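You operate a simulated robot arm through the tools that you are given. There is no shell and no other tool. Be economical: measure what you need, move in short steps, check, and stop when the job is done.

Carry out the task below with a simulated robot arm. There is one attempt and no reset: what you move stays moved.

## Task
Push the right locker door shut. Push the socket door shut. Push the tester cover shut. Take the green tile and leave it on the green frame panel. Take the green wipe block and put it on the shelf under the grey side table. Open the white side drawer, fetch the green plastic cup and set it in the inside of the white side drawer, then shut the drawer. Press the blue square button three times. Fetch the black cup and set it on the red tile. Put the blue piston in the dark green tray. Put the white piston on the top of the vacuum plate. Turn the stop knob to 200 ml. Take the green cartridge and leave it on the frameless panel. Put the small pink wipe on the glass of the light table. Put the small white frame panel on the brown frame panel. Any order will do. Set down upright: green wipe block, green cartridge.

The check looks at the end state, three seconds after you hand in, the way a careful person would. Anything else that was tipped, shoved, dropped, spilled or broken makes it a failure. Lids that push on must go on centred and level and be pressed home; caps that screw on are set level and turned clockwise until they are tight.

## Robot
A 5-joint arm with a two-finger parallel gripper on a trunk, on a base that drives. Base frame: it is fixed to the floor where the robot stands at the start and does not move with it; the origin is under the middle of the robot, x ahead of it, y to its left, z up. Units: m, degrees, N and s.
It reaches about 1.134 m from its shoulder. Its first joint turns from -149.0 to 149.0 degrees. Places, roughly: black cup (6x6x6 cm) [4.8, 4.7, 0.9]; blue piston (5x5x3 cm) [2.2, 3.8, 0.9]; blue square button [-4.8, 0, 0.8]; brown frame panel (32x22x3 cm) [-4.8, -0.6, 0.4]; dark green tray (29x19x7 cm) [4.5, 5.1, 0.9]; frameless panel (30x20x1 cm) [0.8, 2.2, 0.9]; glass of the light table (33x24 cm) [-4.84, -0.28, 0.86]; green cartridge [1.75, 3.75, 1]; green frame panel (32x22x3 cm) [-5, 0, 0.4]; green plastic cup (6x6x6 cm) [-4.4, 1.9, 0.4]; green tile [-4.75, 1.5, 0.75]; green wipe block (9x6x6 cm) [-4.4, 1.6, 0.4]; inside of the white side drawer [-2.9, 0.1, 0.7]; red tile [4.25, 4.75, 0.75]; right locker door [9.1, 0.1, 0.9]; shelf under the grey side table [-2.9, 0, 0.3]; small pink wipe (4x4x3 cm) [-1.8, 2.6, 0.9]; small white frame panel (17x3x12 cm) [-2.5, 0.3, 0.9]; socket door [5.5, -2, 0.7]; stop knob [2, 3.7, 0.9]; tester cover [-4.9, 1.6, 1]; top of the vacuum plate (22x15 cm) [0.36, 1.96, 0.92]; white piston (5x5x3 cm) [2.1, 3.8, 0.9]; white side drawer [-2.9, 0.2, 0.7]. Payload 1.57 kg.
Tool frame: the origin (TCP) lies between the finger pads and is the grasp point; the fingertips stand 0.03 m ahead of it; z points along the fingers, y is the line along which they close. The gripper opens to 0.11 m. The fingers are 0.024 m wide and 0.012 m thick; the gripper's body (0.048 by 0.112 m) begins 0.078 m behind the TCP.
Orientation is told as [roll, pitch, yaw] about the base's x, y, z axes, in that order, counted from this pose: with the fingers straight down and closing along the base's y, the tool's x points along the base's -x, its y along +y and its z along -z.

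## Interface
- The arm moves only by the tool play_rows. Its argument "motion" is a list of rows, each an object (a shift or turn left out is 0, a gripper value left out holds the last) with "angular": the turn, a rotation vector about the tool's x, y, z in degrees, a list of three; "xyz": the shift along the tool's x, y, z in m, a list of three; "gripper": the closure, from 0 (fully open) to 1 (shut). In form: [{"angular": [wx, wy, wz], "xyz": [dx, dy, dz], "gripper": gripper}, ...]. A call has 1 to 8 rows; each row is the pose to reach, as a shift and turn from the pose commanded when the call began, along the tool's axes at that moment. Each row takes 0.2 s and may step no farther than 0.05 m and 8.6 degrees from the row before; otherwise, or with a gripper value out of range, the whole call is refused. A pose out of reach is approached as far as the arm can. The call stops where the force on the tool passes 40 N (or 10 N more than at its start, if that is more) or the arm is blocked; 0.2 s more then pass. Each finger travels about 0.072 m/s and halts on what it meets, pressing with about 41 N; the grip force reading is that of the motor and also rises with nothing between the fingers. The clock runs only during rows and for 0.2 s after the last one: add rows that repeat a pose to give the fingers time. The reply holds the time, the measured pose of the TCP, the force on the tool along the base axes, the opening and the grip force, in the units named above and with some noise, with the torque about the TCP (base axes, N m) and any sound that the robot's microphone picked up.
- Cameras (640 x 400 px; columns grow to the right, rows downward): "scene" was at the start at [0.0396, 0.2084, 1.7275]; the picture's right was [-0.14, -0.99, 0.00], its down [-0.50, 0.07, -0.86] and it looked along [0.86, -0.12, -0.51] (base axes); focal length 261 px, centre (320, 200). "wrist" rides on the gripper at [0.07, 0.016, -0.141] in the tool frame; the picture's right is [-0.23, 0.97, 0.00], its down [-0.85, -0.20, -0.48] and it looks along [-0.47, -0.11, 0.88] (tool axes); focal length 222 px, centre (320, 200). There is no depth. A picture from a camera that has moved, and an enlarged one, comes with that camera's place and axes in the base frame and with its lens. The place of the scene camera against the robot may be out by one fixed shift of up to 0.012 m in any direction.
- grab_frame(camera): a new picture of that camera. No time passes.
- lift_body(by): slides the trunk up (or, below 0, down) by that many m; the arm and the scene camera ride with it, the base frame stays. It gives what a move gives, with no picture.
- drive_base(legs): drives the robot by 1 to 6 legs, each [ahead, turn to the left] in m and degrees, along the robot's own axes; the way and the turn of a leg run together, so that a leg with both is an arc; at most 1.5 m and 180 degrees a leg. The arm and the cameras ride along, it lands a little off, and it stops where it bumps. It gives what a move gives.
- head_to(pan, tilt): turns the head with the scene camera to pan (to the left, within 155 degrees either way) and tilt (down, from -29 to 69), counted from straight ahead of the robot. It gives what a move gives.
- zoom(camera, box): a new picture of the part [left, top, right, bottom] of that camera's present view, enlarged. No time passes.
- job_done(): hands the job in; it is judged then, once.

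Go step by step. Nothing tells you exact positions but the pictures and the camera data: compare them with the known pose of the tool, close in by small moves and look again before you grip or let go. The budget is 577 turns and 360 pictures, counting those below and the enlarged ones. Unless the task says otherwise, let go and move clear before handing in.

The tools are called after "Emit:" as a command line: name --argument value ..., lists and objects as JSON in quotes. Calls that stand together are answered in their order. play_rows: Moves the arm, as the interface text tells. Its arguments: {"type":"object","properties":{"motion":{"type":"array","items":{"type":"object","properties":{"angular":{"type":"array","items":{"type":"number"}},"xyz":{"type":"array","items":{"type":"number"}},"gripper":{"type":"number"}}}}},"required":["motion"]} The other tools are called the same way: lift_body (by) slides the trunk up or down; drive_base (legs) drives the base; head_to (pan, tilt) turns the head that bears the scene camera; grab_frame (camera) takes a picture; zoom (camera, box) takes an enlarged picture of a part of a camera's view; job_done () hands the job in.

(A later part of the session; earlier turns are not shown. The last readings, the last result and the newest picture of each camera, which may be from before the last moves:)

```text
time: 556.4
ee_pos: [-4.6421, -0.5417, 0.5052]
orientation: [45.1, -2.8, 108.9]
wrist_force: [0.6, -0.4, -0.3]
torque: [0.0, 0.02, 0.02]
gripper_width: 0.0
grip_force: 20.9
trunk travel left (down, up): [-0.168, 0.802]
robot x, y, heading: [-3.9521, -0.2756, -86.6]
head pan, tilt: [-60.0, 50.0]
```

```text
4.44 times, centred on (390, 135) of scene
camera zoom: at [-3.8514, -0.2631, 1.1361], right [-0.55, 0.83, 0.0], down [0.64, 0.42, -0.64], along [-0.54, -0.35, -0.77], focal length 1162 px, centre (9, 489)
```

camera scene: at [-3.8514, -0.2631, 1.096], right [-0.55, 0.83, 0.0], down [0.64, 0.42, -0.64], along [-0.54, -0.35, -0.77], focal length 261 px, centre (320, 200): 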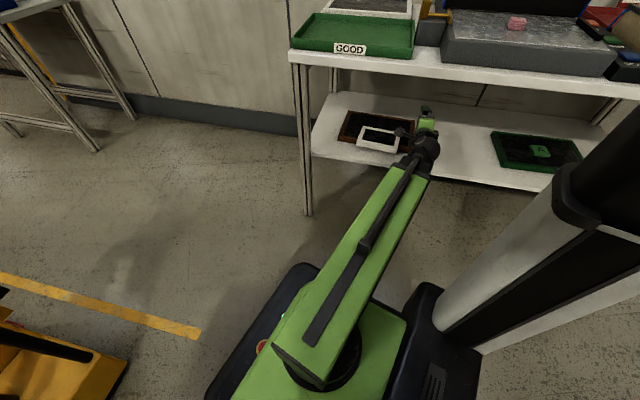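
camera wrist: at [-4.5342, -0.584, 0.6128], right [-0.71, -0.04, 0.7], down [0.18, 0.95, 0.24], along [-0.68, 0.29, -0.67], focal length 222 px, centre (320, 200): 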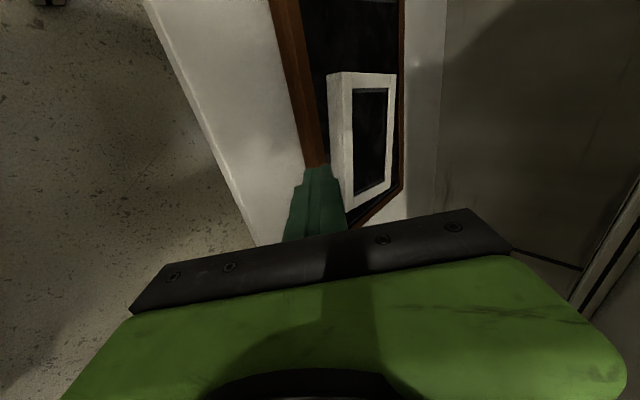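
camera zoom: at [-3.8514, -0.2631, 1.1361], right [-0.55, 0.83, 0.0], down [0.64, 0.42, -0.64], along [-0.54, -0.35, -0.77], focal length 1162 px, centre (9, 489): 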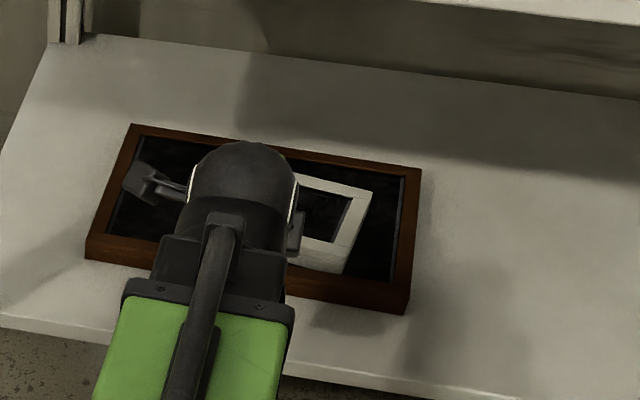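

The white panel lies fully inside the brown one. I bring the hand back to vertical and rise.

Emit:
play_rows --motion '[{"xyz": [0, -0.0346, -0.0026], "angular": [8.5, 0, 0]}, {"xyz": [0, -0.0684, -0.0102], "angular": [17, 0, 0]}, {"xyz": [0, -0.1007, -0.0228], "angular": [25.5, 0, 0]}, {"xyz": [0, -0.1309, -0.04], "angular": [34, 0, 0]}, {"xyz": [0, -0.1581, -0.0615], "angular": [42.5, 0, 0]}, {"xyz": [0, -0.1655, -0.0685], "angular": [45, 0, 0]}]'

Emit:
lift_body --by 0.4

Emit:
lift_body --by 0.3

Emit:
play_rows --motion '[{"angular": [0, 0, -8.5]}, {"angular": [0, 0, -17]}, {"angular": [0, 0, -25.5]}, {"angular": [0, 0, -34]}, {"angular": [0, 0, -42.5]}, {"angular": [0, 0, -51]}, {"angular": [0, 0, -59.5]}, {"angular": [0, 0, -68]}]'

Emit:
play_rows --motion '[{"angular": [0, 0, -8.5]}, {"angular": [0, 0, -17]}, {"angular": [0, 0, -22]}]'

```text
time: 557.8
ee_pos: [-4.4875, -0.4836, 0.436]
orientation: [0.0, -2.8, 108.9]
wrist_force: [0.5, -0.3, -0.2]
torque: [0.02, 0.0, 0.05]
gripper_width: 0.0
grip_force: 21.6
out of reach, approached as far as the arm can: row 5, 6
trunk travel left (down, up): [-0.168, 0.802]
robot x, y, heading: [-3.9495, -0.2746, -86.3]
head pan, tilt: [-60.0, 50.0]
```

```text
time: 561.6
ee_pos: [-4.4878, -0.4847, 0.8351]
orientation: [0.0, -2.9, 108.9]
wrist_force: [-0.7, 0.4, -0.4]
torque: [-0.01, -0.01, 0.0]
gripper_width: 0.0
grip_force: 20.9
trunk travel left (down, up): [-0.568, 0.402]
robot x, y, heading: [-3.951, -0.2757, -86.3]
head pan, tilt: [-60.0, 50.0]
```

```text
time: 564.6
ee_pos: [-4.488, -0.4846, 1.1344]
orientation: [0.1, -2.7, 108.9]
wrist_force: [0.0, -1.0, -0.3]
torque: [-0.01, 0.01, -0.06]
gripper_width: 0.0002
grip_force: 21.9
trunk travel left (down, up): [-0.868, 0.102]
robot x, y, heading: [-3.9543, -0.274, -86.4]
head pan, tilt: [-60.0, 50.0]
```

```text
time: 566.4
ee_pos: [-4.4881, -0.4842, 1.1353]
orientation: [-2.5, -1.1, 177.1]
wrist_force: [-0.1, -0.1, 1.2]
torque: [-0.01, 0.02, 0.04]
gripper_width: 0.0001
grip_force: 21.5
trunk travel left (down, up): [-0.868, 0.102]
robot x, y, heading: [-3.9549, -0.2775, -86.2]
head pan, tilt: [-60.0, 50.0]
```

```text
time: 567.2
ee_pos: [-4.4882, -0.4851, 1.1349]
orientation: [-2.8, -0.2, -161.0]
wrist_force: [0.1, 0.3, 0.8]
torque: [0.01, -0.01, -0.03]
gripper_width: 0.0
grip_force: 21.2
trunk travel left (down, up): [-0.868, 0.102]
robot x, y, heading: [-3.9492, -0.2764, -86.7]
head pan, tilt: [-60.0, 50.0]
```

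West side finished. I raise fully and drive out along the corridor toward the east.

Emit:
lift_body --by 0.1

Emit:
drive_base --legs '[[-0.85, 0], [0, 106], [1.3, 0], [0, -36], [1.07, 0]]'

Emit:
head_to --pan 20 --tilt 25

Emit:
grab_frame --camera "scene"

```text
time: 568.5
ee_pos: [-4.4879, -0.4853, 1.2348]
orientation: [-2.6, -0.1, -161.0]
wrist_force: [0.4, -0.3, 0.3]
torque: [0.02, -0.01, 0.01]
gripper_width: 0.0
grip_force: 21.4
trunk travel left (down, up): [-0.968, 0.002]
robot x, y, heading: [-3.956, -0.2774, -86.5]
head pan, tilt: [-60.0, 50.0]
```

```text
time: 590.3
ee_pos: [-1.7665, 0.1256, 1.2352]
orientation: [-2.8, -0.1, -90.0]
wrist_force: [0.5, -0.4, 0.0]
torque: [0.0, 0.07, -0.01]
gripper_width: 0.0
grip_force: 20.9
trunk travel left (down, up): [-0.968, 0.002]
robot x, y, heading: [-1.7898, 0.6972, -15.7]
head pan, tilt: [-60.0, 50.0]
```

```text
time: 591.8
ee_pos: [-1.767, 0.126, 1.2352]
orientation: [-2.6, -0.1, -90.0]
wrist_force: [-0.5, -0.4, 0.5]
torque: [0.04, -0.02, 0.01]
gripper_width: 0.0
grip_force: 21.0
trunk travel left (down, up): [-0.968, 0.002]
robot x, y, heading: [-1.7894, 0.6954, -16.0]
head pan, tilt: [20.0, 25.0]
```

```text
175 pictures are left
camera scene: at [-1.6964, 0.8834, 1.9735], right [0.07, -1.0, 0.0], down [-0.42, -0.03, -0.91], along [0.9, 0.07, -0.42], focal length 261 px, centre (320, 200)
```

scene: 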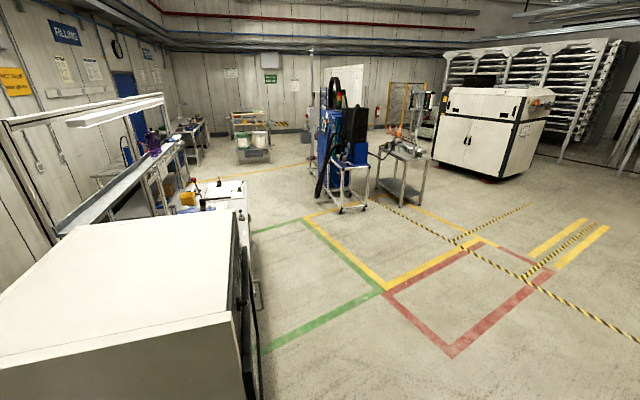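

Continue east past the oven, then toward the filling bench.

Emit:
drive_base --legs '[[0, 10], [1.4, 0], [0.7, 0], [0, 40], [1.0, 0]]'

Emit:
head_to --pan 20 --tilt 25

Emit:
grab_frame --camera "scene"

```text
time: 609.5
ee_pos: [1.5695, 0.7245, 1.2356]
orientation: [-2.7, -0.1, -39.6]
wrist_force: [0.5, 0.9, -0.7]
torque: [0.03, 0.04, 0.0]
gripper_width: 0.0
grip_force: 21.2
trunk travel left (down, up): [-0.968, 0.002]
robot x, y, heading: [1.1086, 1.0744, 34.6]
head pan, tilt: [20.0, 25.0]
```

```text
time: 610.1
ee_pos: [1.5688, 0.7252, 1.2368]
orientation: [-2.7, -0.1, -39.5]
wrist_force: [-0.1, -0.2, 0.2]
torque: [0.0, 0.0, -0.01]
gripper_width: 0.0
grip_force: 21.6
trunk travel left (down, up): [-0.968, 0.002]
robot x, y, heading: [1.1123, 1.0751, 34.3]
head pan, tilt: [20.0, 25.0]
```

```text
174 pictures are left
camera scene: at [1.0307, 1.2653, 1.9736], right [0.81, -0.58, 0.0], down [-0.25, -0.34, -0.91], along [0.53, 0.74, -0.42], focal length 261 px, centre (320, 200)
```

scene: 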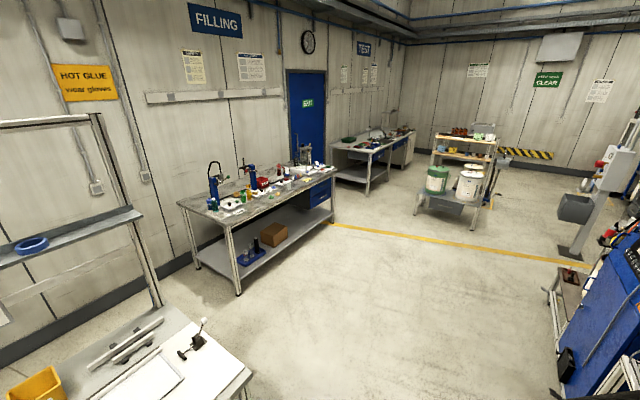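

The filling bench front runs from (1.5, 3.2) to (3.1, 3.85). I drive to stand facing it.

Emit:
drive_base --legs '[[0, 20], [1.4, 0], [0.6, 0], [0, 57]]'

Emit:
head_to --pan 0 --tilt 40

Emit:
grab_frame --camera "scene"

```text
time: 623.7
ee_pos: [2.7742, 3.0108, 1.2367]
orientation: [-2.9, -0.3, 35.0]
wrist_force: [-0.7, 0.9, 0.1]
torque: [-0.05, -0.07, 0.0]
gripper_width: 0.0
grip_force: 21.8
trunk travel left (down, up): [-0.968, 0.002]
robot x, y, heading: [2.2765, 2.6433, 108.2]
head pan, tilt: [20.0, 25.0]
```

```text
time: 624.5
ee_pos: [2.7745, 3.0114, 1.2363]
orientation: [-2.8, -0.1, 35.2]
wrist_force: [0.5, 0.1, 0.2]
torque: [-0.04, -0.03, -0.01]
gripper_width: 0.0002
grip_force: 21.2
trunk travel left (down, up): [-0.968, 0.002]
robot x, y, heading: [2.2776, 2.6464, 108.3]
head pan, tilt: [0.0, 40.0]
```

```text
173 pictures are left
camera scene: at [2.099, 2.6332, 1.9501], right [0.95, 0.32, 0.0], down [0.2, -0.61, -0.77], along [-0.24, 0.73, -0.64], focal length 261 px, centre (320, 200)
```

scene: 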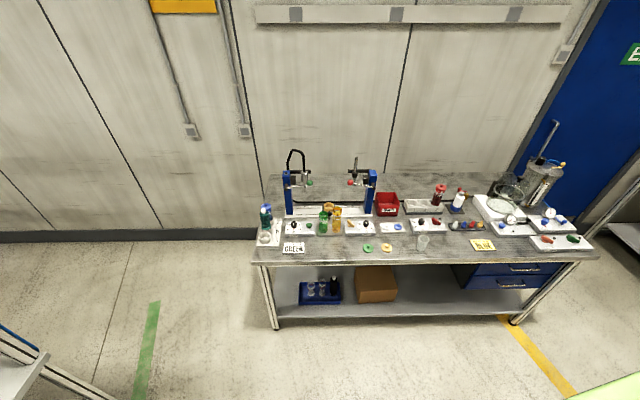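

Emit:
zoom --camera "scene" --box '[250, 150, 430, 270]'

Emit:
zoom --camera "scene" --box '[420, 150, 600, 270]'

```text
3.33 times, centred on (340, 210) of scene
camera zoom: at [2.099, 2.6332, 1.9501], right [0.95, 0.32, 0.0], down [0.2, -0.61, -0.77], along [-0.24, 0.73, -0.64], focal length 872 px, centre (253, 167)
```

zoom: 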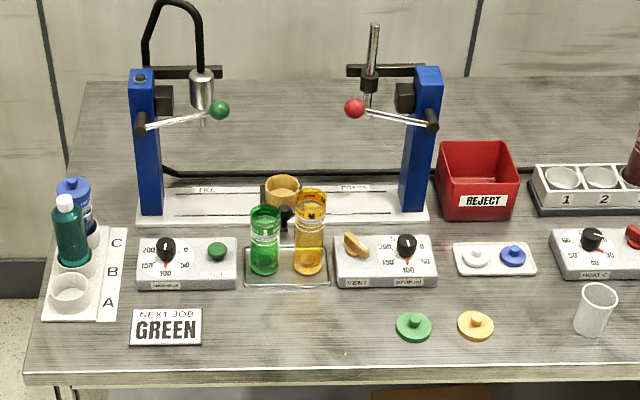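

```text
3.33 times, centred on (510, 210) of scene
camera zoom: at [2.099, 2.6332, 1.9501], right [0.95, 0.32, 0.0], down [0.2, -0.61, -0.77], along [-0.24, 0.73, -0.64], focal length 872 px, centre (-313, 167)
```

zoom: 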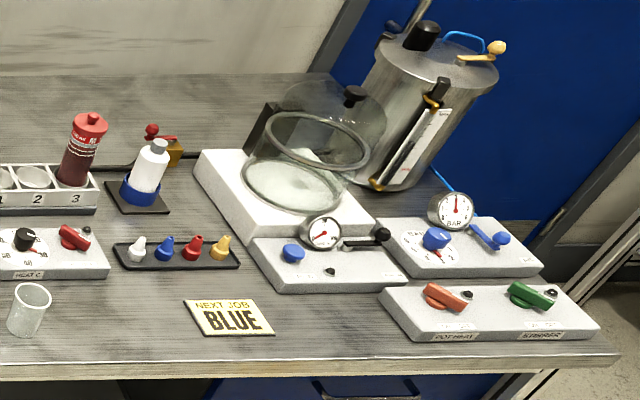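

Emit:
zoom --camera "scene" --box '[310, 205, 410, 245]'

```text
6.40 times, centred on (360, 225) of scene
camera zoom: at [2.099, 2.6332, 1.9501], right [0.95, 0.32, 0.0], down [0.2, -0.61, -0.77], along [-0.24, 0.73, -0.64], focal length 1673 px, centre (64, 40)
```

zoom: 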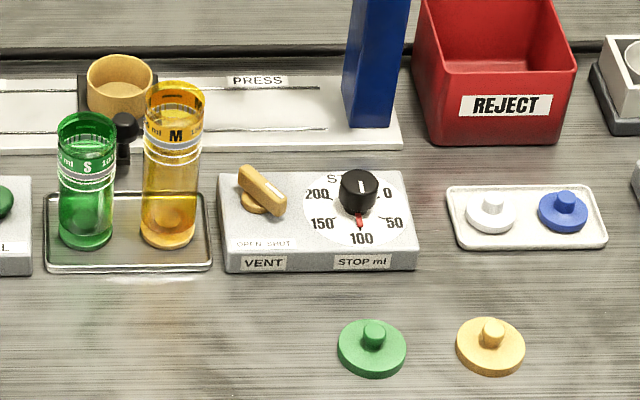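

The stop knob is at about (2.02, 3.71); pointer at 100. I swing the arm to the front in two arcs.

Emit:
play_rows --motion '[{"xyz": [0.0003, 0.0484, 0], "angular": [0, 0, -4.4]}, {"xyz": [0.0044, 0.0966, 0], "angular": [0, 0, -8.8]}, {"xyz": [0.0121, 0.1443, 0], "angular": [0, 0, -13.2]}, {"xyz": [0.0235, 0.1913, 0], "angular": [0, 0, -17.6]}, {"xyz": [0.0384, 0.2373, 0], "angular": [0, 0, -22]}, {"xyz": [0.0569, 0.2821, 0], "angular": [0, 0, -26.4]}, {"xyz": [0.0787, 0.3252, 0], "angular": [0, 0, -30.8]}, {"xyz": [0.1037, 0.3666, 0], "angular": [0, 0, -35.2]}]'

Emit:
play_rows --motion '[{"xyz": [0.0003, 0.0484, 0], "angular": [0, 0, -4.4]}, {"xyz": [0.0044, 0.0966, 0], "angular": [0, 0, -8.8]}, {"xyz": [0.0121, 0.1443, 0], "angular": [0, 0, -13.2]}, {"xyz": [0.0235, 0.1913, 0], "angular": [0, 0, -17.6]}, {"xyz": [0.0384, 0.2373, 0], "angular": [0, 0, -22]}, {"xyz": [0.0569, 0.2821, 0], "angular": [0, 0, -26.4]}, {"xyz": [0.0787, 0.3252, 0], "angular": [0, 0, -30.8]}, {"xyz": [0.1037, 0.3666, 0], "angular": [0, 0, -35.2]}]'

Emit:
drive_base --legs '[[0.3, 0]]'

Emit:
grab_frame --camera "wrist"

```text
time: 626.3
ee_pos: [2.4843, 3.256, 1.2355]
orientation: [-2.3, 1.5, 70.3]
wrist_force: [0.3, 0.3, -0.6]
torque: [-0.01, 0.02, 0.02]
gripper_width: 0.0
grip_force: 21.0
out of reach, approached as far as the arm can: row 2, 3, 4, 5, 6, 7, 8
trunk travel left (down, up): [-0.968, 0.002]
robot x, y, heading: [2.2758, 2.646, 108.3]
head pan, tilt: [0.0, 40.0]
```

```text
time: 628.1
ee_pos: [2.1007, 3.2781, 1.2365]
orientation: [-1.1, 2.5, 105.6]
wrist_force: [-0.5, 0.9, -1.5]
torque: [0.03, -0.01, -0.02]
gripper_width: 0.0002
grip_force: 21.1
out of reach, approached as far as the arm can: row 2, 3, 4, 5, 6, 7, 8
trunk travel left (down, up): [-0.968, 0.002]
robot x, y, heading: [2.2775, 2.6497, 108.3]
head pan, tilt: [0.0, 40.0]
```

```text
time: 630.2
ee_pos: [2.0064, 3.5614, 1.2356]
orientation: [-1.0, 2.5, 105.7]
wrist_force: [0.0, -0.3, 0.3]
torque: [-0.06, 0.01, 0.01]
gripper_width: 0.0002
grip_force: 21.6
trunk travel left (down, up): [-0.968, 0.002]
robot x, y, heading: [2.1827, 2.9331, 108.8]
head pan, tilt: [0.0, 40.0]
```

```text
169 pictures are left
camera wrist: at [2.005, 3.4951, 1.3784], right [-1.0, -0.05, -0.03], down [-0.05, 0.9, 0.44], along [0.0, 0.44, -0.9], focal length 222 px, centre (320, 200)
```

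wrist: 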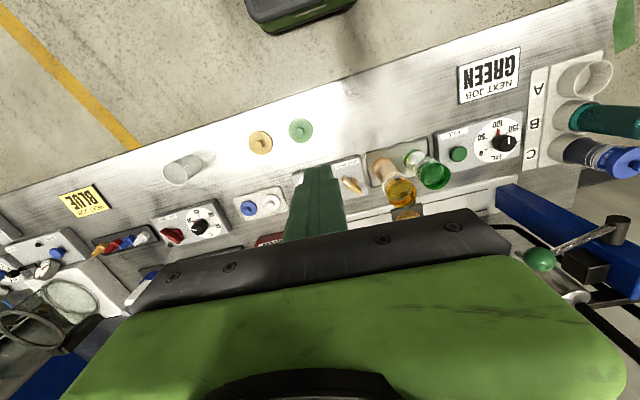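

The knob is under the hand. I check with the scene camera from this closer stand.

Emit:
zoom --camera "scene" --box '[240, 150, 440, 290]'

```text
2.86 times, centred on (340, 220) of scene
camera zoom: at [2.0066, 2.9189, 1.9502], right [0.95, 0.32, 0.0], down [0.21, -0.61, -0.77], along [-0.24, 0.73, -0.64], focal length 747 px, centre (263, 143)
```

zoom: 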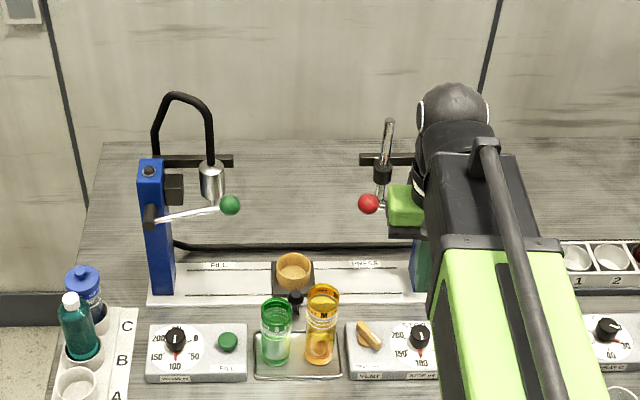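

Knob at about (2.02, 3.735, 0.88), with the press lever just behind it at z 1.11, so I lean the hand 25° toward the robot. Tilt and move over it.

Emit:
play_rows --motion '[{"xyz": [-0.0346, 0, -0.0026], "angular": [0, -8.5, 0], "gripper": 0.5}, {"xyz": [-0.0684, 0, -0.0102], "angular": [0, -17, 0]}, {"xyz": [-0.1007, 0, -0.0228], "angular": [0, -25.5, 0]}, {"xyz": [-0.108, 0, -0.0264], "angular": [0, -27.5, 0]}, {"xyz": [-0.125, -0.03, -0.0264], "angular": [0, -27.5, 0]}, {"xyz": [-0.145, -0.06, -0.0264], "angular": [0, -27.5, 0]}, {"xyz": [-0.1617, -0.0607, -0.0264], "angular": [0, -27.5, 0]}, {"xyz": [-0.1617, -0.0607, -0.0264], "angular": [0, -27.5, 0]}]'

Emit:
lift_body --by -0.22

Emit:
grab_frame --camera "wrist"

```text
time: 632.0
ee_pos: [2.0213, 3.7349, 1.2571]
orientation: [-1.0, -24.9, 106.3]
wrist_force: [0.2, -0.5, 0.6]
torque: [0.03, 0.01, 0.01]
gripper_width: 0.055
grip_force: 0.1
trunk travel left (down, up): [-0.968, 0.002]
robot x, y, heading: [2.1823, 2.9315, 108.6]
head pan, tilt: [0.0, 40.0]
```

```text
time: 634.3
ee_pos: [2.0208, 3.7347, 1.0377]
orientation: [-1.2, -24.8, 106.3]
wrist_force: [0.2, 0.0, 0.4]
torque: [0.01, -0.03, -0.01]
gripper_width: 0.0552
grip_force: 0.0
trunk travel left (down, up): [-0.748, 0.222]
robot x, y, heading: [2.1822, 2.934, 109.0]
head pan, tilt: [0.0, 40.0]
```

```text
167 pictures are left
camera wrist: at [2.038, 3.6108, 1.1355], right [-0.99, -0.07, 0.08], down [0.02, 0.6, 0.8], along [-0.1, 0.79, -0.6], focal length 222 px, centre (320, 200)
```

wrist: 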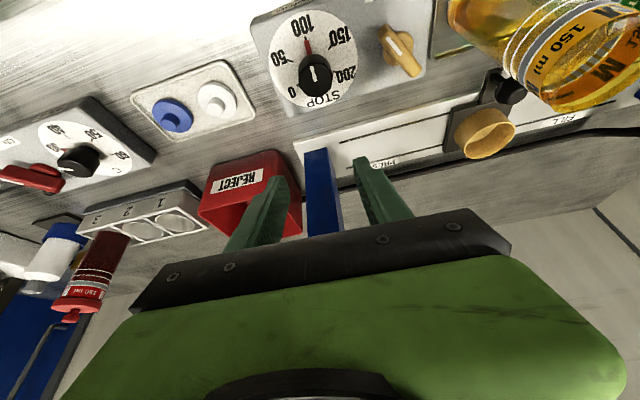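

The dial is clearly visible, pointer at 100 and 200 lies 135° clockwise. I centre on the knob at (2.016, 3.718) and lower.

Emit:
play_rows --motion '[{"xyz": [0.0211, 0.0099, -0.0097]}, {"xyz": [0.0211, 0.0099, -0.0097]}]'

Emit:
lift_body --by -0.08

Emit:
grab_frame --camera "wrist"

```text
time: 634.9
ee_pos: [2.018, 3.7096, 1.0374]
orientation: [-1.1, -24.9, 106.2]
wrist_force: [0.2, 0.6, -0.1]
torque: [0.0, -0.01, -0.01]
gripper_width: 0.0551
grip_force: 0.0
trunk travel left (down, up): [-0.748, 0.222]
robot x, y, heading: [2.1863, 2.9314, 108.5]
head pan, tilt: [0.0, 40.0]
```

```text
time: 636.1
ee_pos: [2.0176, 3.7098, 0.9565]
orientation: [-1.0, -24.9, 106.2]
wrist_force: [-0.5, -0.4, -0.4]
torque: [-0.01, -0.02, -0.04]
gripper_width: 0.0549
grip_force: 0.0
trunk travel left (down, up): [-0.668, 0.302]
robot x, y, heading: [2.1804, 2.9282, 108.8]
head pan, tilt: [0.0, 40.0]
```

```text
166 pictures are left
camera wrist: at [2.0335, 3.585, 1.0555], right [-0.99, -0.07, 0.08], down [0.02, 0.6, 0.8], along [-0.1, 0.79, -0.6], focal length 222 px, centre (320, 200)
```

wrist: 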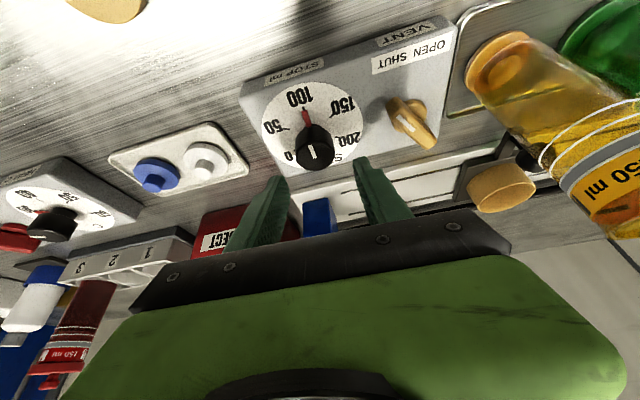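

Triangulation: panel top at 0.882, knob top about 0.915, centre (2.018, 3.702). Correct and lower to grip.

Emit:
play_rows --motion '[{"xyz": [0.0163, -0.003, -0.0075]}, {"xyz": [0.0163, -0.003, -0.0075]}]'

Emit:
lift_body --by -0.03

Emit:
grab_frame --camera "wrist"

```text
time: 636.7
ee_pos: [2.0258, 3.6925, 0.9568]
orientation: [-1.2, -24.9, 106.3]
wrist_force: [1.1, 0.5, -0.3]
torque: [-0.04, -0.02, -0.01]
gripper_width: 0.0551
grip_force: 0.0
trunk travel left (down, up): [-0.668, 0.302]
robot x, y, heading: [2.1828, 2.9305, 108.7]
head pan, tilt: [0.0, 40.0]
```

```text
time: 637.4
ee_pos: [2.0257, 3.6927, 0.9278]
orientation: [-1.1, -24.9, 106.3]
wrist_force: [-0.3, 0.5, 0.4]
torque: [0.0, 0.01, 0.04]
gripper_width: 0.0548
grip_force: 0.0
trunk travel left (down, up): [-0.638, 0.332]
robot x, y, heading: [2.1821, 2.9348, 108.7]
head pan, tilt: [0.0, 40.0]
```

```text
165 pictures are left
camera wrist: at [2.0426, 3.5687, 1.0255], right [-0.99, -0.07, 0.08], down [0.02, 0.6, 0.8], along [-0.1, 0.79, -0.6], focal length 222 px, centre (320, 200)
```

wrist: 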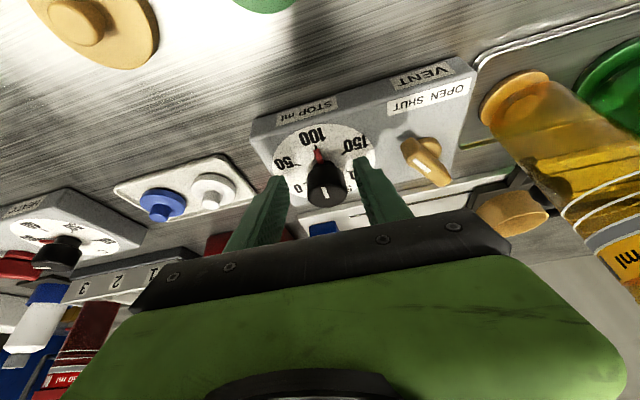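

Knob is between the fingers. Lower 8 mm and close.

Emit:
lift_body --by -0.008

Emit:
play_rows --motion '[{"gripper": 1}, {"gripper": 1}, {"gripper": 1}]'

Emit:
grab_frame --camera "wrist"

```text
time: 638.0
ee_pos: [2.0269, 3.6933, 0.9196]
orientation: [-1.1, -24.8, 106.2]
wrist_force: [0.0, 0.6, 0.7]
torque: [0.0, 0.0, 0.03]
gripper_width: 0.055
grip_force: 0.0
trunk travel left (down, up): [-0.63, 0.34]
robot x, y, heading: [2.1836, 2.9343, 108.5]
head pan, tilt: [0.0, 40.0]
```

```text
time: 638.8
ee_pos: [2.0234, 3.6914, 0.9196]
orientation: [-1.0, -24.9, 106.4]
wrist_force: [-21.0, -7.2, -3.6]
torque: [-0.32, 0.82, 0.55]
gripper_width: 0.0331
grip_force: 41.5
trunk travel left (down, up): [-0.63, 0.34]
robot x, y, heading: [2.1822, 2.9317, 108.6]
head pan, tilt: [0.0, 40.0]
```

```text
164 pictures are left
camera wrist: at [2.04, 3.5681, 1.0175], right [-0.99, -0.07, 0.08], down [0.02, 0.6, 0.8], along [-0.1, 0.79, -0.6], focal length 222 px, centre (320, 200)
```

wrist: 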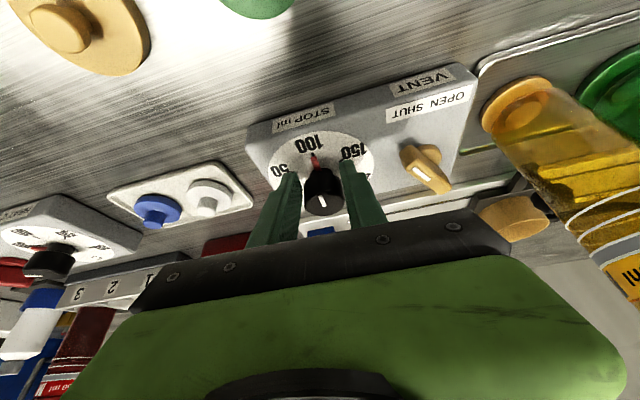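

Gripped. Relieve the side load by 4 mm and turn clockwise 64°.

Emit:
play_rows --motion '[{"xyz": [0, 0.004, 0]}, {"xyz": [0, 0.004, 0], "angular": [0, 0, 8]}, {"xyz": [0, 0.004, 0], "angular": [0, 0, 16]}, {"xyz": [0, 0.004, 0], "angular": [0, 0, 24]}, {"xyz": [0, 0.004, 0], "angular": [0, 0, 32]}, {"xyz": [0, 0.004, 0], "angular": [0, 0, 40]}]'

Emit:
grab_frame --camera "wrist"

```text
time: 640.0
ee_pos: [2.0147, 3.6905, 0.9197]
orientation: [13.2, -21.1, 71.6]
wrist_force: [-13.4, -1.9, -5.4]
torque: [-0.59, 0.08, 0.24]
gripper_width: 0.0341
grip_force: 41.4
trunk travel left (down, up): [-0.63, 0.34]
robot x, y, heading: [2.1784, 2.9308, 108.6]
head pan, tilt: [0.0, 40.0]
stopped in row 6: the force on the tool passed its limit at 42 N (the readings are from after the stop); the commanded pose is now the measured one
```

```text
163 pictures are left
camera wrist: at [1.9957, 3.5742, 1.025], right [-0.86, 0.42, 0.29], down [0.49, 0.52, 0.7], along [0.14, 0.74, -0.65], focal length 222 px, centre (320, 200)
```

wrist: 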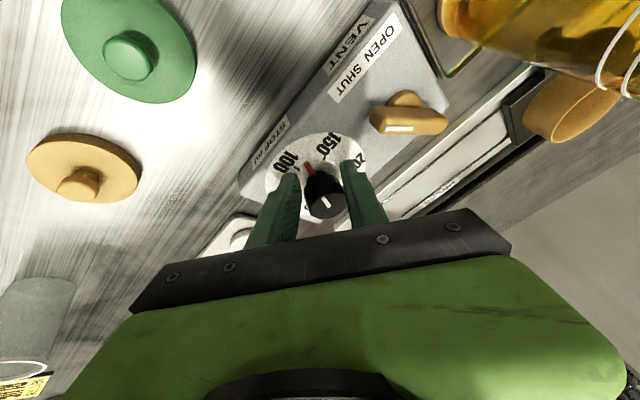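

The pointer follows, now about 125. Continue turning.

Emit:
play_rows --motion '[{"xyz": [0, 0.003, 0], "angular": [0, 0, 8]}, {"xyz": [0, 0.003, 0], "angular": [0, 0, 16]}, {"xyz": [0, 0.003, 0], "angular": [0, 0, 24]}, {"xyz": [0, 0.003, 0], "angular": [0, 0, 32]}, {"xyz": [0, 0.003, 0], "angular": [0, 0, 40]}]'

Emit:
grab_frame --camera "wrist"

```text
time: 640.7
ee_pos: [2.0098, 3.6885, 0.9183]
orientation: [19.3, -15.8, 53.8]
wrist_force: [-10.6, -4.5, -3.2]
torque: [-0.59, 0.09, 0.4]
gripper_width: 0.0323
grip_force: 40.7
trunk travel left (down, up): [-0.63, 0.34]
robot x, y, heading: [2.1792, 2.9339, 108.8]
head pan, tilt: [0.0, 40.0]
stopped in row 3: the force on the tool passed its limit at 43 N (the readings are from after the stop); the commanded pose is now the measured one
```

```text
162 pictures are left
camera wrist: at [1.9729, 3.585, 1.0333], right [-0.66, 0.65, 0.37], down [0.71, 0.37, 0.6], along [0.25, 0.66, -0.71], focal length 222 px, centre (320, 200)
```

wrist: 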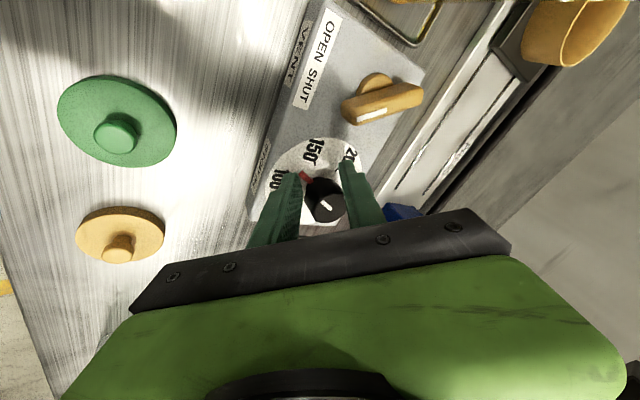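

Emit:
play_rows --motion '[{"xyz": [0.003, 0.003, 0], "angular": [0, 0, 7]}, {"xyz": [0.003, 0.003, 0], "angular": [0, 0, 14]}, {"xyz": [0.003, 0.003, 0], "angular": [0, 0, 21]}, {"xyz": [0.003, 0.003, 0], "angular": [0, 0, 28]}]'

Emit:
play_rows --motion '[{"xyz": [0.0, 0.0, 0], "angular": [0, 0, 7]}, {"xyz": [0.0, 0.0, 0], "angular": [0, 0, 14]}, {"xyz": [0.0, 0.0, 0], "angular": [0, 0, 21]}, {"xyz": [0.0, 0.0, 0], "angular": [0, 0, 28]}]'

Emit:
grab_frame --camera "wrist"

```text
time: 641.3
ee_pos: [1.9986, 3.6836, 0.9184]
orientation: [21.9, -10.9, 42.8]
wrist_force: [-17.9, -10.0, -1.8]
torque: [-0.08, 0.59, 0.31]
gripper_width: 0.0004
grip_force: 21.4
trunk travel left (down, up): [-0.63, 0.34]
robot x, y, heading: [2.1818, 2.9321, 108.9]
head pan, tilt: [0.0, 40.0]
stopped in row 2: the force on the tool passed its limit at 50 N (the readings are from after the stop); the commanded pose is now the measured one
```

```text
time: 642.3
ee_pos: [1.9989, 3.6838, 0.9204]
orientation: [24.8, 0.4, 16.8]
wrist_force: [-34.5, -10.6, 13.5]
torque: [0.09, 0.76, 0.81]
gripper_width: 0.0
grip_force: 21.3
trunk travel left (down, up): [-0.63, 0.34]
robot x, y, heading: [2.1837, 2.9319, 108.4]
head pan, tilt: [0.0, 40.0]
```

```text
161 pictures are left
camera wrist: at [1.9456, 3.6209, 1.0553], right [-0.04, 0.91, 0.41], down [0.93, -0.12, 0.35], along [0.36, 0.39, -0.85], focal length 222 px, centre (320, 200)
```

wrist: 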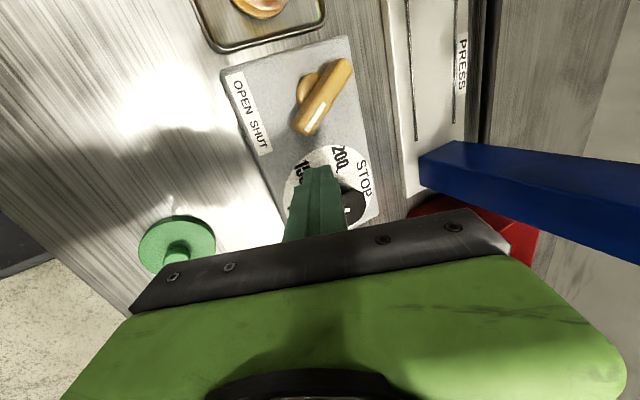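

The fingers slipped off the knob. I raise and look at the dial.

Emit:
lift_body --by 0.05

Emit:
play_rows --motion '[{"xyz": [0, 0, 0], "gripper": 0.4}, {"xyz": [0, 0, 0], "gripper": 0.4}, {"xyz": [0, 0, 0], "gripper": 0.4}]'

Emit:
grab_frame --camera "wrist"

```text
time: 642.7
ee_pos: [1.9982, 3.6819, 0.9233]
orientation: [23.9, 0.8, 16.9]
wrist_force: [-6.8, -3.7, -6.9]
torque: [-0.19, 0.26, 0.2]
gripper_width: 0.0001
grip_force: 21.4
trunk travel left (down, up): [-0.635, 0.335]
robot x, y, heading: [2.1812, 2.9338, 108.8]
head pan, tilt: [0.0, 40.0]
stopped: the force on the tool passed its limit at 56 N (the readings are from after the stop); the commanded pose is now the measured one
```

```text
time: 643.5
ee_pos: [2.0009, 3.6828, 0.9237]
orientation: [24.3, 0.5, 16.8]
wrist_force: [-3.1, 10.6, 20.9]
torque: [0.07, -0.26, 0.24]
gripper_width: 0.0573
grip_force: 0.0
trunk travel left (down, up): [-0.635, 0.335]
robot x, y, heading: [2.1836, 2.9317, 109.1]
head pan, tilt: [0.0, 40.0]
```

```text
160 pictures are left
camera wrist: at [1.9488, 3.6217, 1.0594], right [-0.04, 0.92, 0.4], down [0.93, -0.11, 0.35], along [0.36, 0.38, -0.85], focal length 222 px, centre (320, 200)
```

wrist: 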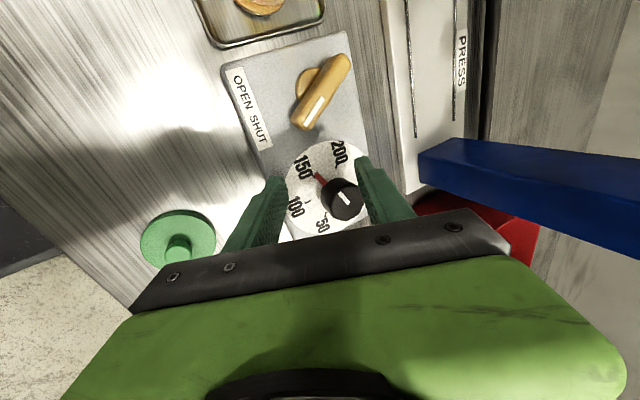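

The pointer is now just past 150 and the knob is between the fingers again. I re-centre by 1.8 cm and grip.

Emit:
lift_body --by 0.004

Emit:
play_rows --motion '[{"xyz": [-0.0157, 0.0095, 0.0]}, {"xyz": [-0.0157, 0.0095, 0.0], "gripper": 1}, {"xyz": [-0.0157, 0.0095, 0.0]}, {"xyz": [-0.0157, 0.0095, 0.0]}]'

Emit:
grab_frame --camera "wrist"

```text
time: 644.0
ee_pos: [2.0005, 3.6818, 0.9248]
orientation: [23.8, 0.6, 16.8]
wrist_force: [0.9, 0.1, -0.9]
torque: [0.0, -0.01, 0.01]
gripper_width: 0.066
grip_force: 0.1
trunk travel left (down, up): [-0.639, 0.331]
robot x, y, heading: [2.1816, 2.9358, 108.9]
head pan, tilt: [0.0, 40.0]
```

```text
time: 644.8
ee_pos: [2.012, 3.7007, 0.9283]
orientation: [25.0, 0.6, 16.8]
wrist_force: [-5.1, 18.4, 16.7]
torque: [1.0, 0.34, 0.14]
gripper_width: 0.0375
grip_force: 35.8
trunk travel left (down, up): [-0.639, 0.331]
robot x, y, heading: [2.1819, 2.9336, 108.6]
head pan, tilt: [0.0, 40.0]
stopped in row 4: the force on the tool passed its limit at 45 N (the readings are from after the stop); the commanded pose is now the measured one
```

```text
159 pictures are left
camera wrist: at [1.96, 3.6372, 1.0633], right [-0.03, 0.91, 0.41], down [0.93, -0.12, 0.34], along [0.36, 0.39, -0.85], focal length 222 px, centre (320, 200)
```

wrist: 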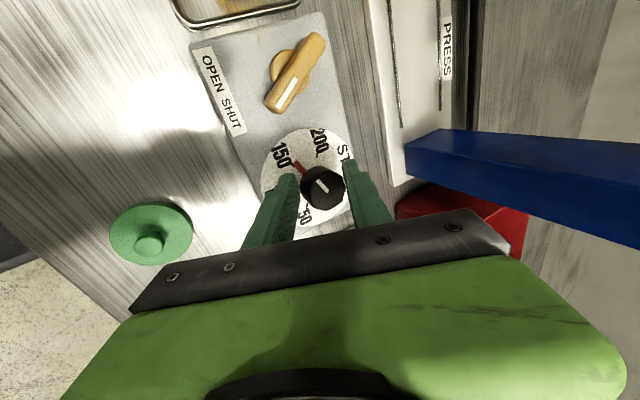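

Gripped again. Turn clockwise in small steps.

Emit:
play_rows --motion '[{"xyz": [0, 0.004, 0], "angular": [0, 0, 0]}, {"xyz": [0, 0.004, 0], "angular": [0, 0, 6]}, {"xyz": [0, 0.004, 0], "angular": [0, 0, 12]}, {"xyz": [0, 0.004, 0], "angular": [0, 0, 18]}, {"xyz": [0, 0.004, 0], "angular": [0, 0, 24]}, {"xyz": [0, 0.004, 0], "angular": [0, 0, 30]}]'

Emit:
grab_frame --camera "wrist"

```text
time: 646.2
ee_pos: [2.0117, 3.7036, 0.9287]
orientation: [22.5, 11.6, -8.2]
wrist_force: [-0.1, 3.9, 5.0]
torque: [-0.14, 0.07, -0.01]
gripper_width: 0.0373
grip_force: 43.4
trunk travel left (down, up): [-0.639, 0.331]
robot x, y, heading: [2.1786, 2.9306, 108.7]
head pan, tilt: [0.0, 40.0]
stopped in row 6: the force on the tool passed its limit at 41 N (the readings are from after the stop); the commanded pose is now the measured one
```

```text
158 pictures are left
camera wrist: at [1.966, 3.6716, 1.0756], right [0.42, 0.85, 0.32], down [0.85, -0.49, 0.19], along [0.32, 0.19, -0.93], focal length 222 px, centre (320, 200)
```

wrist: 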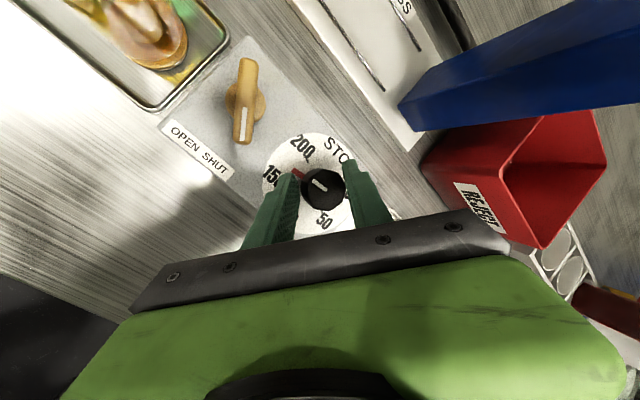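

Pointer now around 176. Continue.

Emit:
play_rows --motion '[{"angular": [0, 0, 6]}, {"angular": [0, 0, 12]}, {"angular": [0, 0, 18]}, {"angular": [0, 0, 24]}, {"angular": [0, 0, 30]}]'

Emit:
zoom --camera "wrist" --box '[220, 100, 420, 250]'

```text
time: 647.2
ee_pos: [2.0127, 3.7076, 0.9287]
orientation: [16.8, 19.6, -31.1]
wrist_force: [2.8, 4.1, 0.5]
torque: [-0.02, 0.04, -0.1]
gripper_width: 0.0367
grip_force: 43.4
trunk travel left (down, up): [-0.639, 0.331]
robot x, y, heading: [2.1836, 2.9305, 108.9]
head pan, tilt: [0.0, 40.0]
stopped in row 5: the force on the tool passed its limit at 42 N (the readings are from after the stop); the commanded pose is now the measured one
```

```text
2.67 times, centred on (320, 175) of wrist
camera zoom: at [1.985, 3.6954, 1.0834], right [0.75, 0.64, 0.19], down [0.64, -0.77, 0.09], along [0.2, 0.05, -0.98], focal length 592 px, centre (320, 267)
```

zoom: 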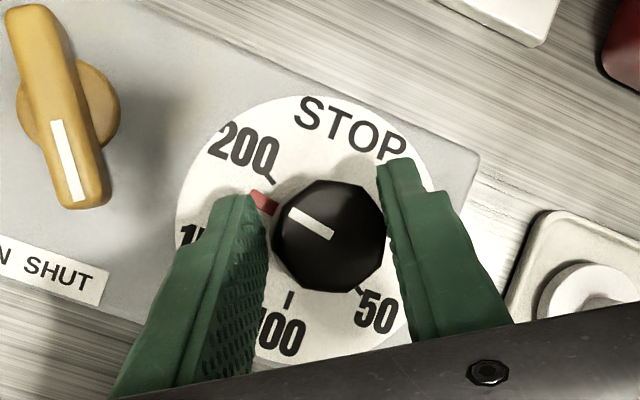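

Top view: the pointer needs about 20° more to the 200 tick. Continue.

Emit:
play_rows --motion '[{"angular": [0, 0, 6]}, {"angular": [0, 0, 12]}, {"angular": [0, 0, 18]}, {"angular": [0, 0, 22]}]'

Emit:
zoom --camera "wrist" --box '[220, 100, 420, 250]'

```text
time: 648.4
ee_pos: [2.0157, 3.7117, 0.9299]
orientation: [8.3, 24.6, -54.3]
wrist_force: [7.4, 3.0, 8.2]
torque: [-0.4, -0.34, -0.11]
gripper_width: 0.0348
grip_force: 41.9
trunk travel left (down, up): [-0.639, 0.331]
robot x, y, heading: [2.1841, 2.9324, 108.6]
head pan, tilt: [0.0, 40.0]
stopped in row 4: the force on the tool passed its limit at 40 N (the readings are from after the stop); the commanded pose is now the measured one
```

```text
2.67 times, centred on (320, 175) of wrist
camera zoom: at [2.0105, 3.7096, 1.0876], right [0.94, 0.35, 0.03], down [0.35, -0.94, 0.05], along [0.05, -0.03, -1.0], focal length 592 px, centre (320, 267)
```

zoom: 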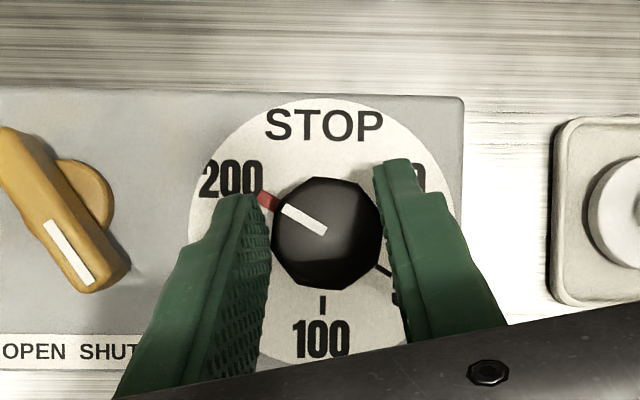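

The pointer sits on the 200 tick. Release and rise.

Emit:
play_rows --motion '[{"gripper": 0.45}, {"gripper": 0.45}, {"gripper": 0.45}]'

Emit:
lift_body --by 0.06

Emit:
zoom --camera "wrist" --box '[220, 80, 420, 230]'

```text
time: 649.2
ee_pos: [2.015, 3.7097, 0.9295]
orientation: [8.1, 24.5, -54.3]
wrist_force: [0.8, 0.5, -0.1]
torque: [-0.01, 0.04, 0.01]
gripper_width: 0.0605
grip_force: 0.1
trunk travel left (down, up): [-0.639, 0.331]
robot x, y, heading: [2.1793, 2.9323, 108.6]
head pan, tilt: [0.0, 40.0]
```

```text
time: 650.2
ee_pos: [2.0142, 3.7096, 0.99]
orientation: [8.2, 24.5, -54.3]
wrist_force: [0.0, 0.2, 0.1]
torque: [-0.02, -0.01, 0.01]
gripper_width: 0.0603
grip_force: 0.0
trunk travel left (down, up): [-0.699, 0.271]
robot x, y, heading: [2.1775, 2.9297, 108.7]
head pan, tilt: [0.0, 40.0]
```

```text
2.67 times, centred on (320, 155) of wrist
camera zoom: at [2.009, 3.7098, 1.1473], right [0.94, 0.35, 0.03], down [0.35, -0.94, 0.05], along [0.05, -0.04, -1.0], focal length 592 px, centre (320, 320)
```

zoom: 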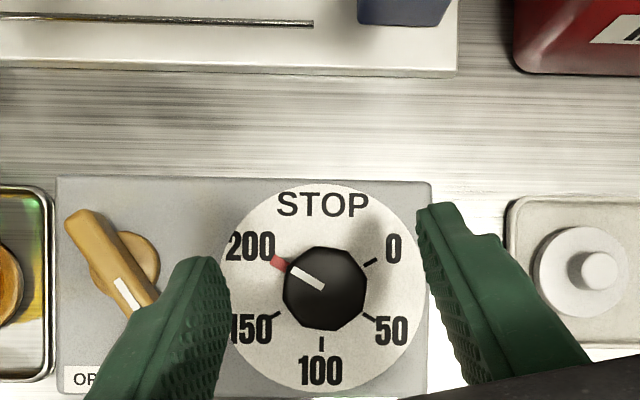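

The knob points exactly at 200. Next the green cartridge; I raise and spin the hand back to its normal orientation.

Emit:
lift_body --by 0.27

Emit:
play_rows --motion '[{"angular": [0, 0, -8.5]}, {"angular": [0, 0, -17]}, {"angular": [0, 0, -25.5]}, {"angular": [0, 0, -34]}, {"angular": [0, 0, -42.5]}, {"angular": [0, 0, -51]}, {"angular": [0, 0, -59.5]}, {"angular": [0, 0, -68]}]'

Emit:
play_rows --motion '[{"angular": [0, 0, -8.5]}, {"angular": [0, 0, -17]}, {"angular": [0, 0, -25.5]}, {"angular": [0, 0, -34]}, {"angular": [0, 0, -42.5]}, {"angular": [0, 0, -51]}, {"angular": [0, 0, -59.5]}, {"angular": [0, 0, -68]}]'

Emit:
play_rows --motion '[{"angular": [0, 0, -8.5]}, {"angular": [0, 0, -17]}, {"angular": [0, 0, -25]}]'

```text
time: 652.9
ee_pos: [2.0138, 3.7087, 1.2597]
orientation: [8.3, 24.6, -54.4]
wrist_force: [0.0, 0.0, -0.3]
torque: [0.05, 0.02, -0.01]
gripper_width: 0.0606
grip_force: 0.1
trunk travel left (down, up): [-0.969, 0.001]
robot x, y, heading: [2.1829, 2.9366, 108.6]
head pan, tilt: [0.0, 40.0]
```

```text
time: 654.7
ee_pos: [2.0151, 3.709, 1.2609]
orientation: [25.8, 2.0, 12.3]
wrist_force: [1.1, -0.3, -0.3]
torque: [0.0, 0.01, -0.02]
gripper_width: 0.0607
grip_force: 0.0
trunk travel left (down, up): [-0.969, 0.001]
robot x, y, heading: [2.1818, 2.9349, 108.7]
head pan, tilt: [0.0, 40.0]
```

```text
time: 656.5
ee_pos: [2.0155, 3.7097, 1.2592]
orientation: [12.2, -22.9, 77.6]
wrist_force: [0.2, -0.5, -0.4]
torque: [-0.02, 0.01, 0.02]
gripper_width: 0.0604
grip_force: 0.0
trunk travel left (down, up): [-0.969, 0.001]
robot x, y, heading: [2.1834, 2.9333, 108.9]
head pan, tilt: [0.0, 40.0]
```

```text
time: 657.3
ee_pos: [2.0147, 3.7095, 1.2598]
orientation: [0.8, -25.8, 104.9]
wrist_force: [-0.2, 0.1, -0.6]
torque: [-0.01, 0.03, -0.04]
gripper_width: 0.0604
grip_force: 0.1
trunk travel left (down, up): [-0.969, 0.001]
robot x, y, heading: [2.1809, 2.936, 108.9]
head pan, tilt: [0.0, 40.0]
```

Bring the hand vertical and over the cartridge at about (1.797, 3.628).

Emit:
play_rows --motion '[{"xyz": [0.0346, 0, -0.0026], "angular": [0, 8.5, 0]}, {"xyz": [0.0684, 0, -0.0102], "angular": [0, 17, 0]}, {"xyz": [0.1018, 0, -0.0233], "angular": [0, 25.5, 0]}, {"xyz": [0.1018, 0, -0.0233], "angular": [0, 25.5, 0]}]'

Emit:
play_rows --motion '[{"xyz": [-0.016, 0.046, 0]}, {"xyz": [-0.032, 0.092, 0]}, {"xyz": [-0.047, 0.138, 0]}, {"xyz": [-0.063, 0.184, 0]}, {"xyz": [-0.079, 0.231, 0]}, {"xyz": [-0.079, 0.231, 0]}]'

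Emit:
grab_frame --camera "wrist"

```text
time: 658.3
ee_pos: [2.0445, 3.6086, 1.2352]
orientation: [0.7, -0.2, 105.2]
wrist_force: [-0.1, -0.5, 0.2]
torque: [0.0, 0.01, -0.02]
gripper_width: 0.0607
grip_force: 0.1
trunk travel left (down, up): [-0.969, 0.001]
robot x, y, heading: [2.1796, 2.931, 108.6]
head pan, tilt: [0.0, 40.0]
```

```text
time: 659.7
ee_pos: [1.7993, 3.6275, 1.2348]
orientation: [0.8, -0.3, 105.0]
wrist_force: [-0.2, 0.7, -0.3]
torque: [-0.04, 0.0, 0.0]
gripper_width: 0.0607
grip_force: 0.1
out of reach, approached as far as the arm can: row 1, 2, 3, 4, 5, 6
trunk travel left (down, up): [-0.969, 0.001]
robot x, y, heading: [2.1826, 2.9342, 108.8]
head pan, tilt: [0.0, 40.0]
```

```text
154 pictures are left
camera wrist: at [1.8041, 3.5545, 1.3767], right [-1.0, -0.03, 0.01], down [-0.02, 0.88, 0.48], along [-0.03, 0.48, -0.88], focal length 222 px, centre (320, 200)
```

wrist: 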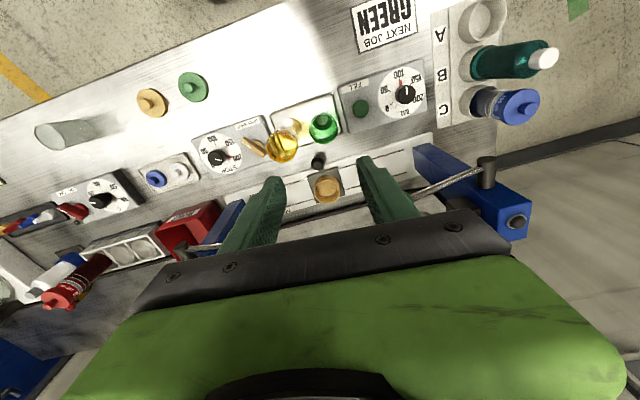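

Cartridge rim centre is about (1.790, 3.625). Correct by 9 mm and lower partway.

Emit:
play_rows --motion '[{"xyz": [0, 0.0093, 0]}, {"xyz": [0, 0.0093, 0]}]'

Emit:
lift_body --by -0.17

Emit:
grab_frame --camera "wrist"

```text
time: 660.3
ee_pos: [1.789, 3.6249, 1.235]
orientation: [0.7, -0.4, 105.1]
wrist_force: [-0.6, -0.5, 0.1]
torque: [0.03, -0.01, 0.02]
gripper_width: 0.0605
grip_force: 0.0
trunk travel left (down, up): [-0.969, 0.001]
robot x, y, heading: [2.1844, 2.9336, 108.8]
head pan, tilt: [0.0, 40.0]
```

```text
time: 662.2
ee_pos: [1.7901, 3.624, 1.0656]
orientation: [0.7, -0.3, 105.1]
wrist_force: [-0.2, 1.0, 0.0]
torque: [-0.01, 0.01, -0.01]
gripper_width: 0.0606
grip_force: 0.0
trunk travel left (down, up): [-0.799, 0.171]
robot x, y, heading: [2.183, 2.9333, 108.7]
head pan, tilt: [0.0, 40.0]
```

```text
153 pictures are left
camera wrist: at [1.7942, 3.5519, 1.2066], right [-1.0, -0.03, 0.01], down [-0.02, 0.88, 0.48], along [-0.03, 0.48, -0.88], focal length 222 px, centre (320, 200)
```

wrist: 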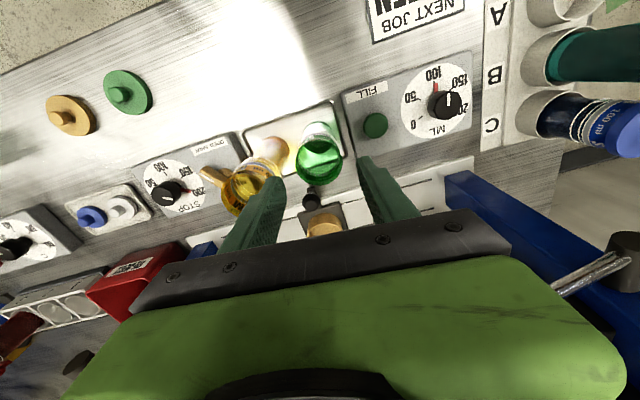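

Aligned, and the finger clears the yellow cartridge by over a centimetre. Lower 10 cm and grip.

Emit:
lift_body --by -0.1

Emit:
play_rows --motion '[{"gripper": 1}, {"gripper": 1}, {"gripper": 1}]'

Emit:
grab_frame --camera "wrist"

```text
time: 663.6
ee_pos: [1.7893, 3.6244, 0.965]
orientation: [0.8, -0.3, 105.0]
wrist_force: [-0.6, 0.0, -1.3]
torque: [0.02, -0.02, 0.01]
gripper_width: 0.0605
grip_force: 0.0
trunk travel left (down, up): [-0.699, 0.271]
robot x, y, heading: [2.1802, 2.9306, 108.6]
head pan, tilt: [0.0, 40.0]
```

```text
time: 664.4
ee_pos: [1.7891, 3.623, 0.9654]
orientation: [0.7, -0.3, 105.1]
wrist_force: [1.1, 0.8, 2.3]
torque: [0.07, -0.1, 0.0]
gripper_width: 0.049
grip_force: 41.0
trunk travel left (down, up): [-0.699, 0.271]
robot x, y, heading: [2.182, 2.9327, 108.8]
head pan, tilt: [0.0, 40.0]
```

```text
152 pictures are left
camera wrist: at [1.7943, 3.5518, 1.1066], right [-1.0, -0.03, 0.01], down [-0.02, 0.88, 0.48], along [-0.03, 0.48, -0.88], focal length 222 px, centre (320, 200)
```

wrist: 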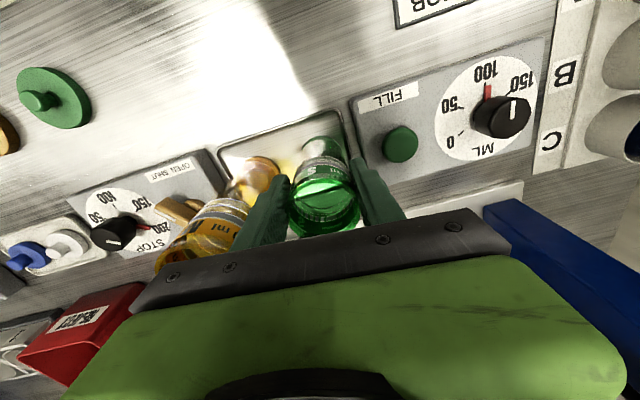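

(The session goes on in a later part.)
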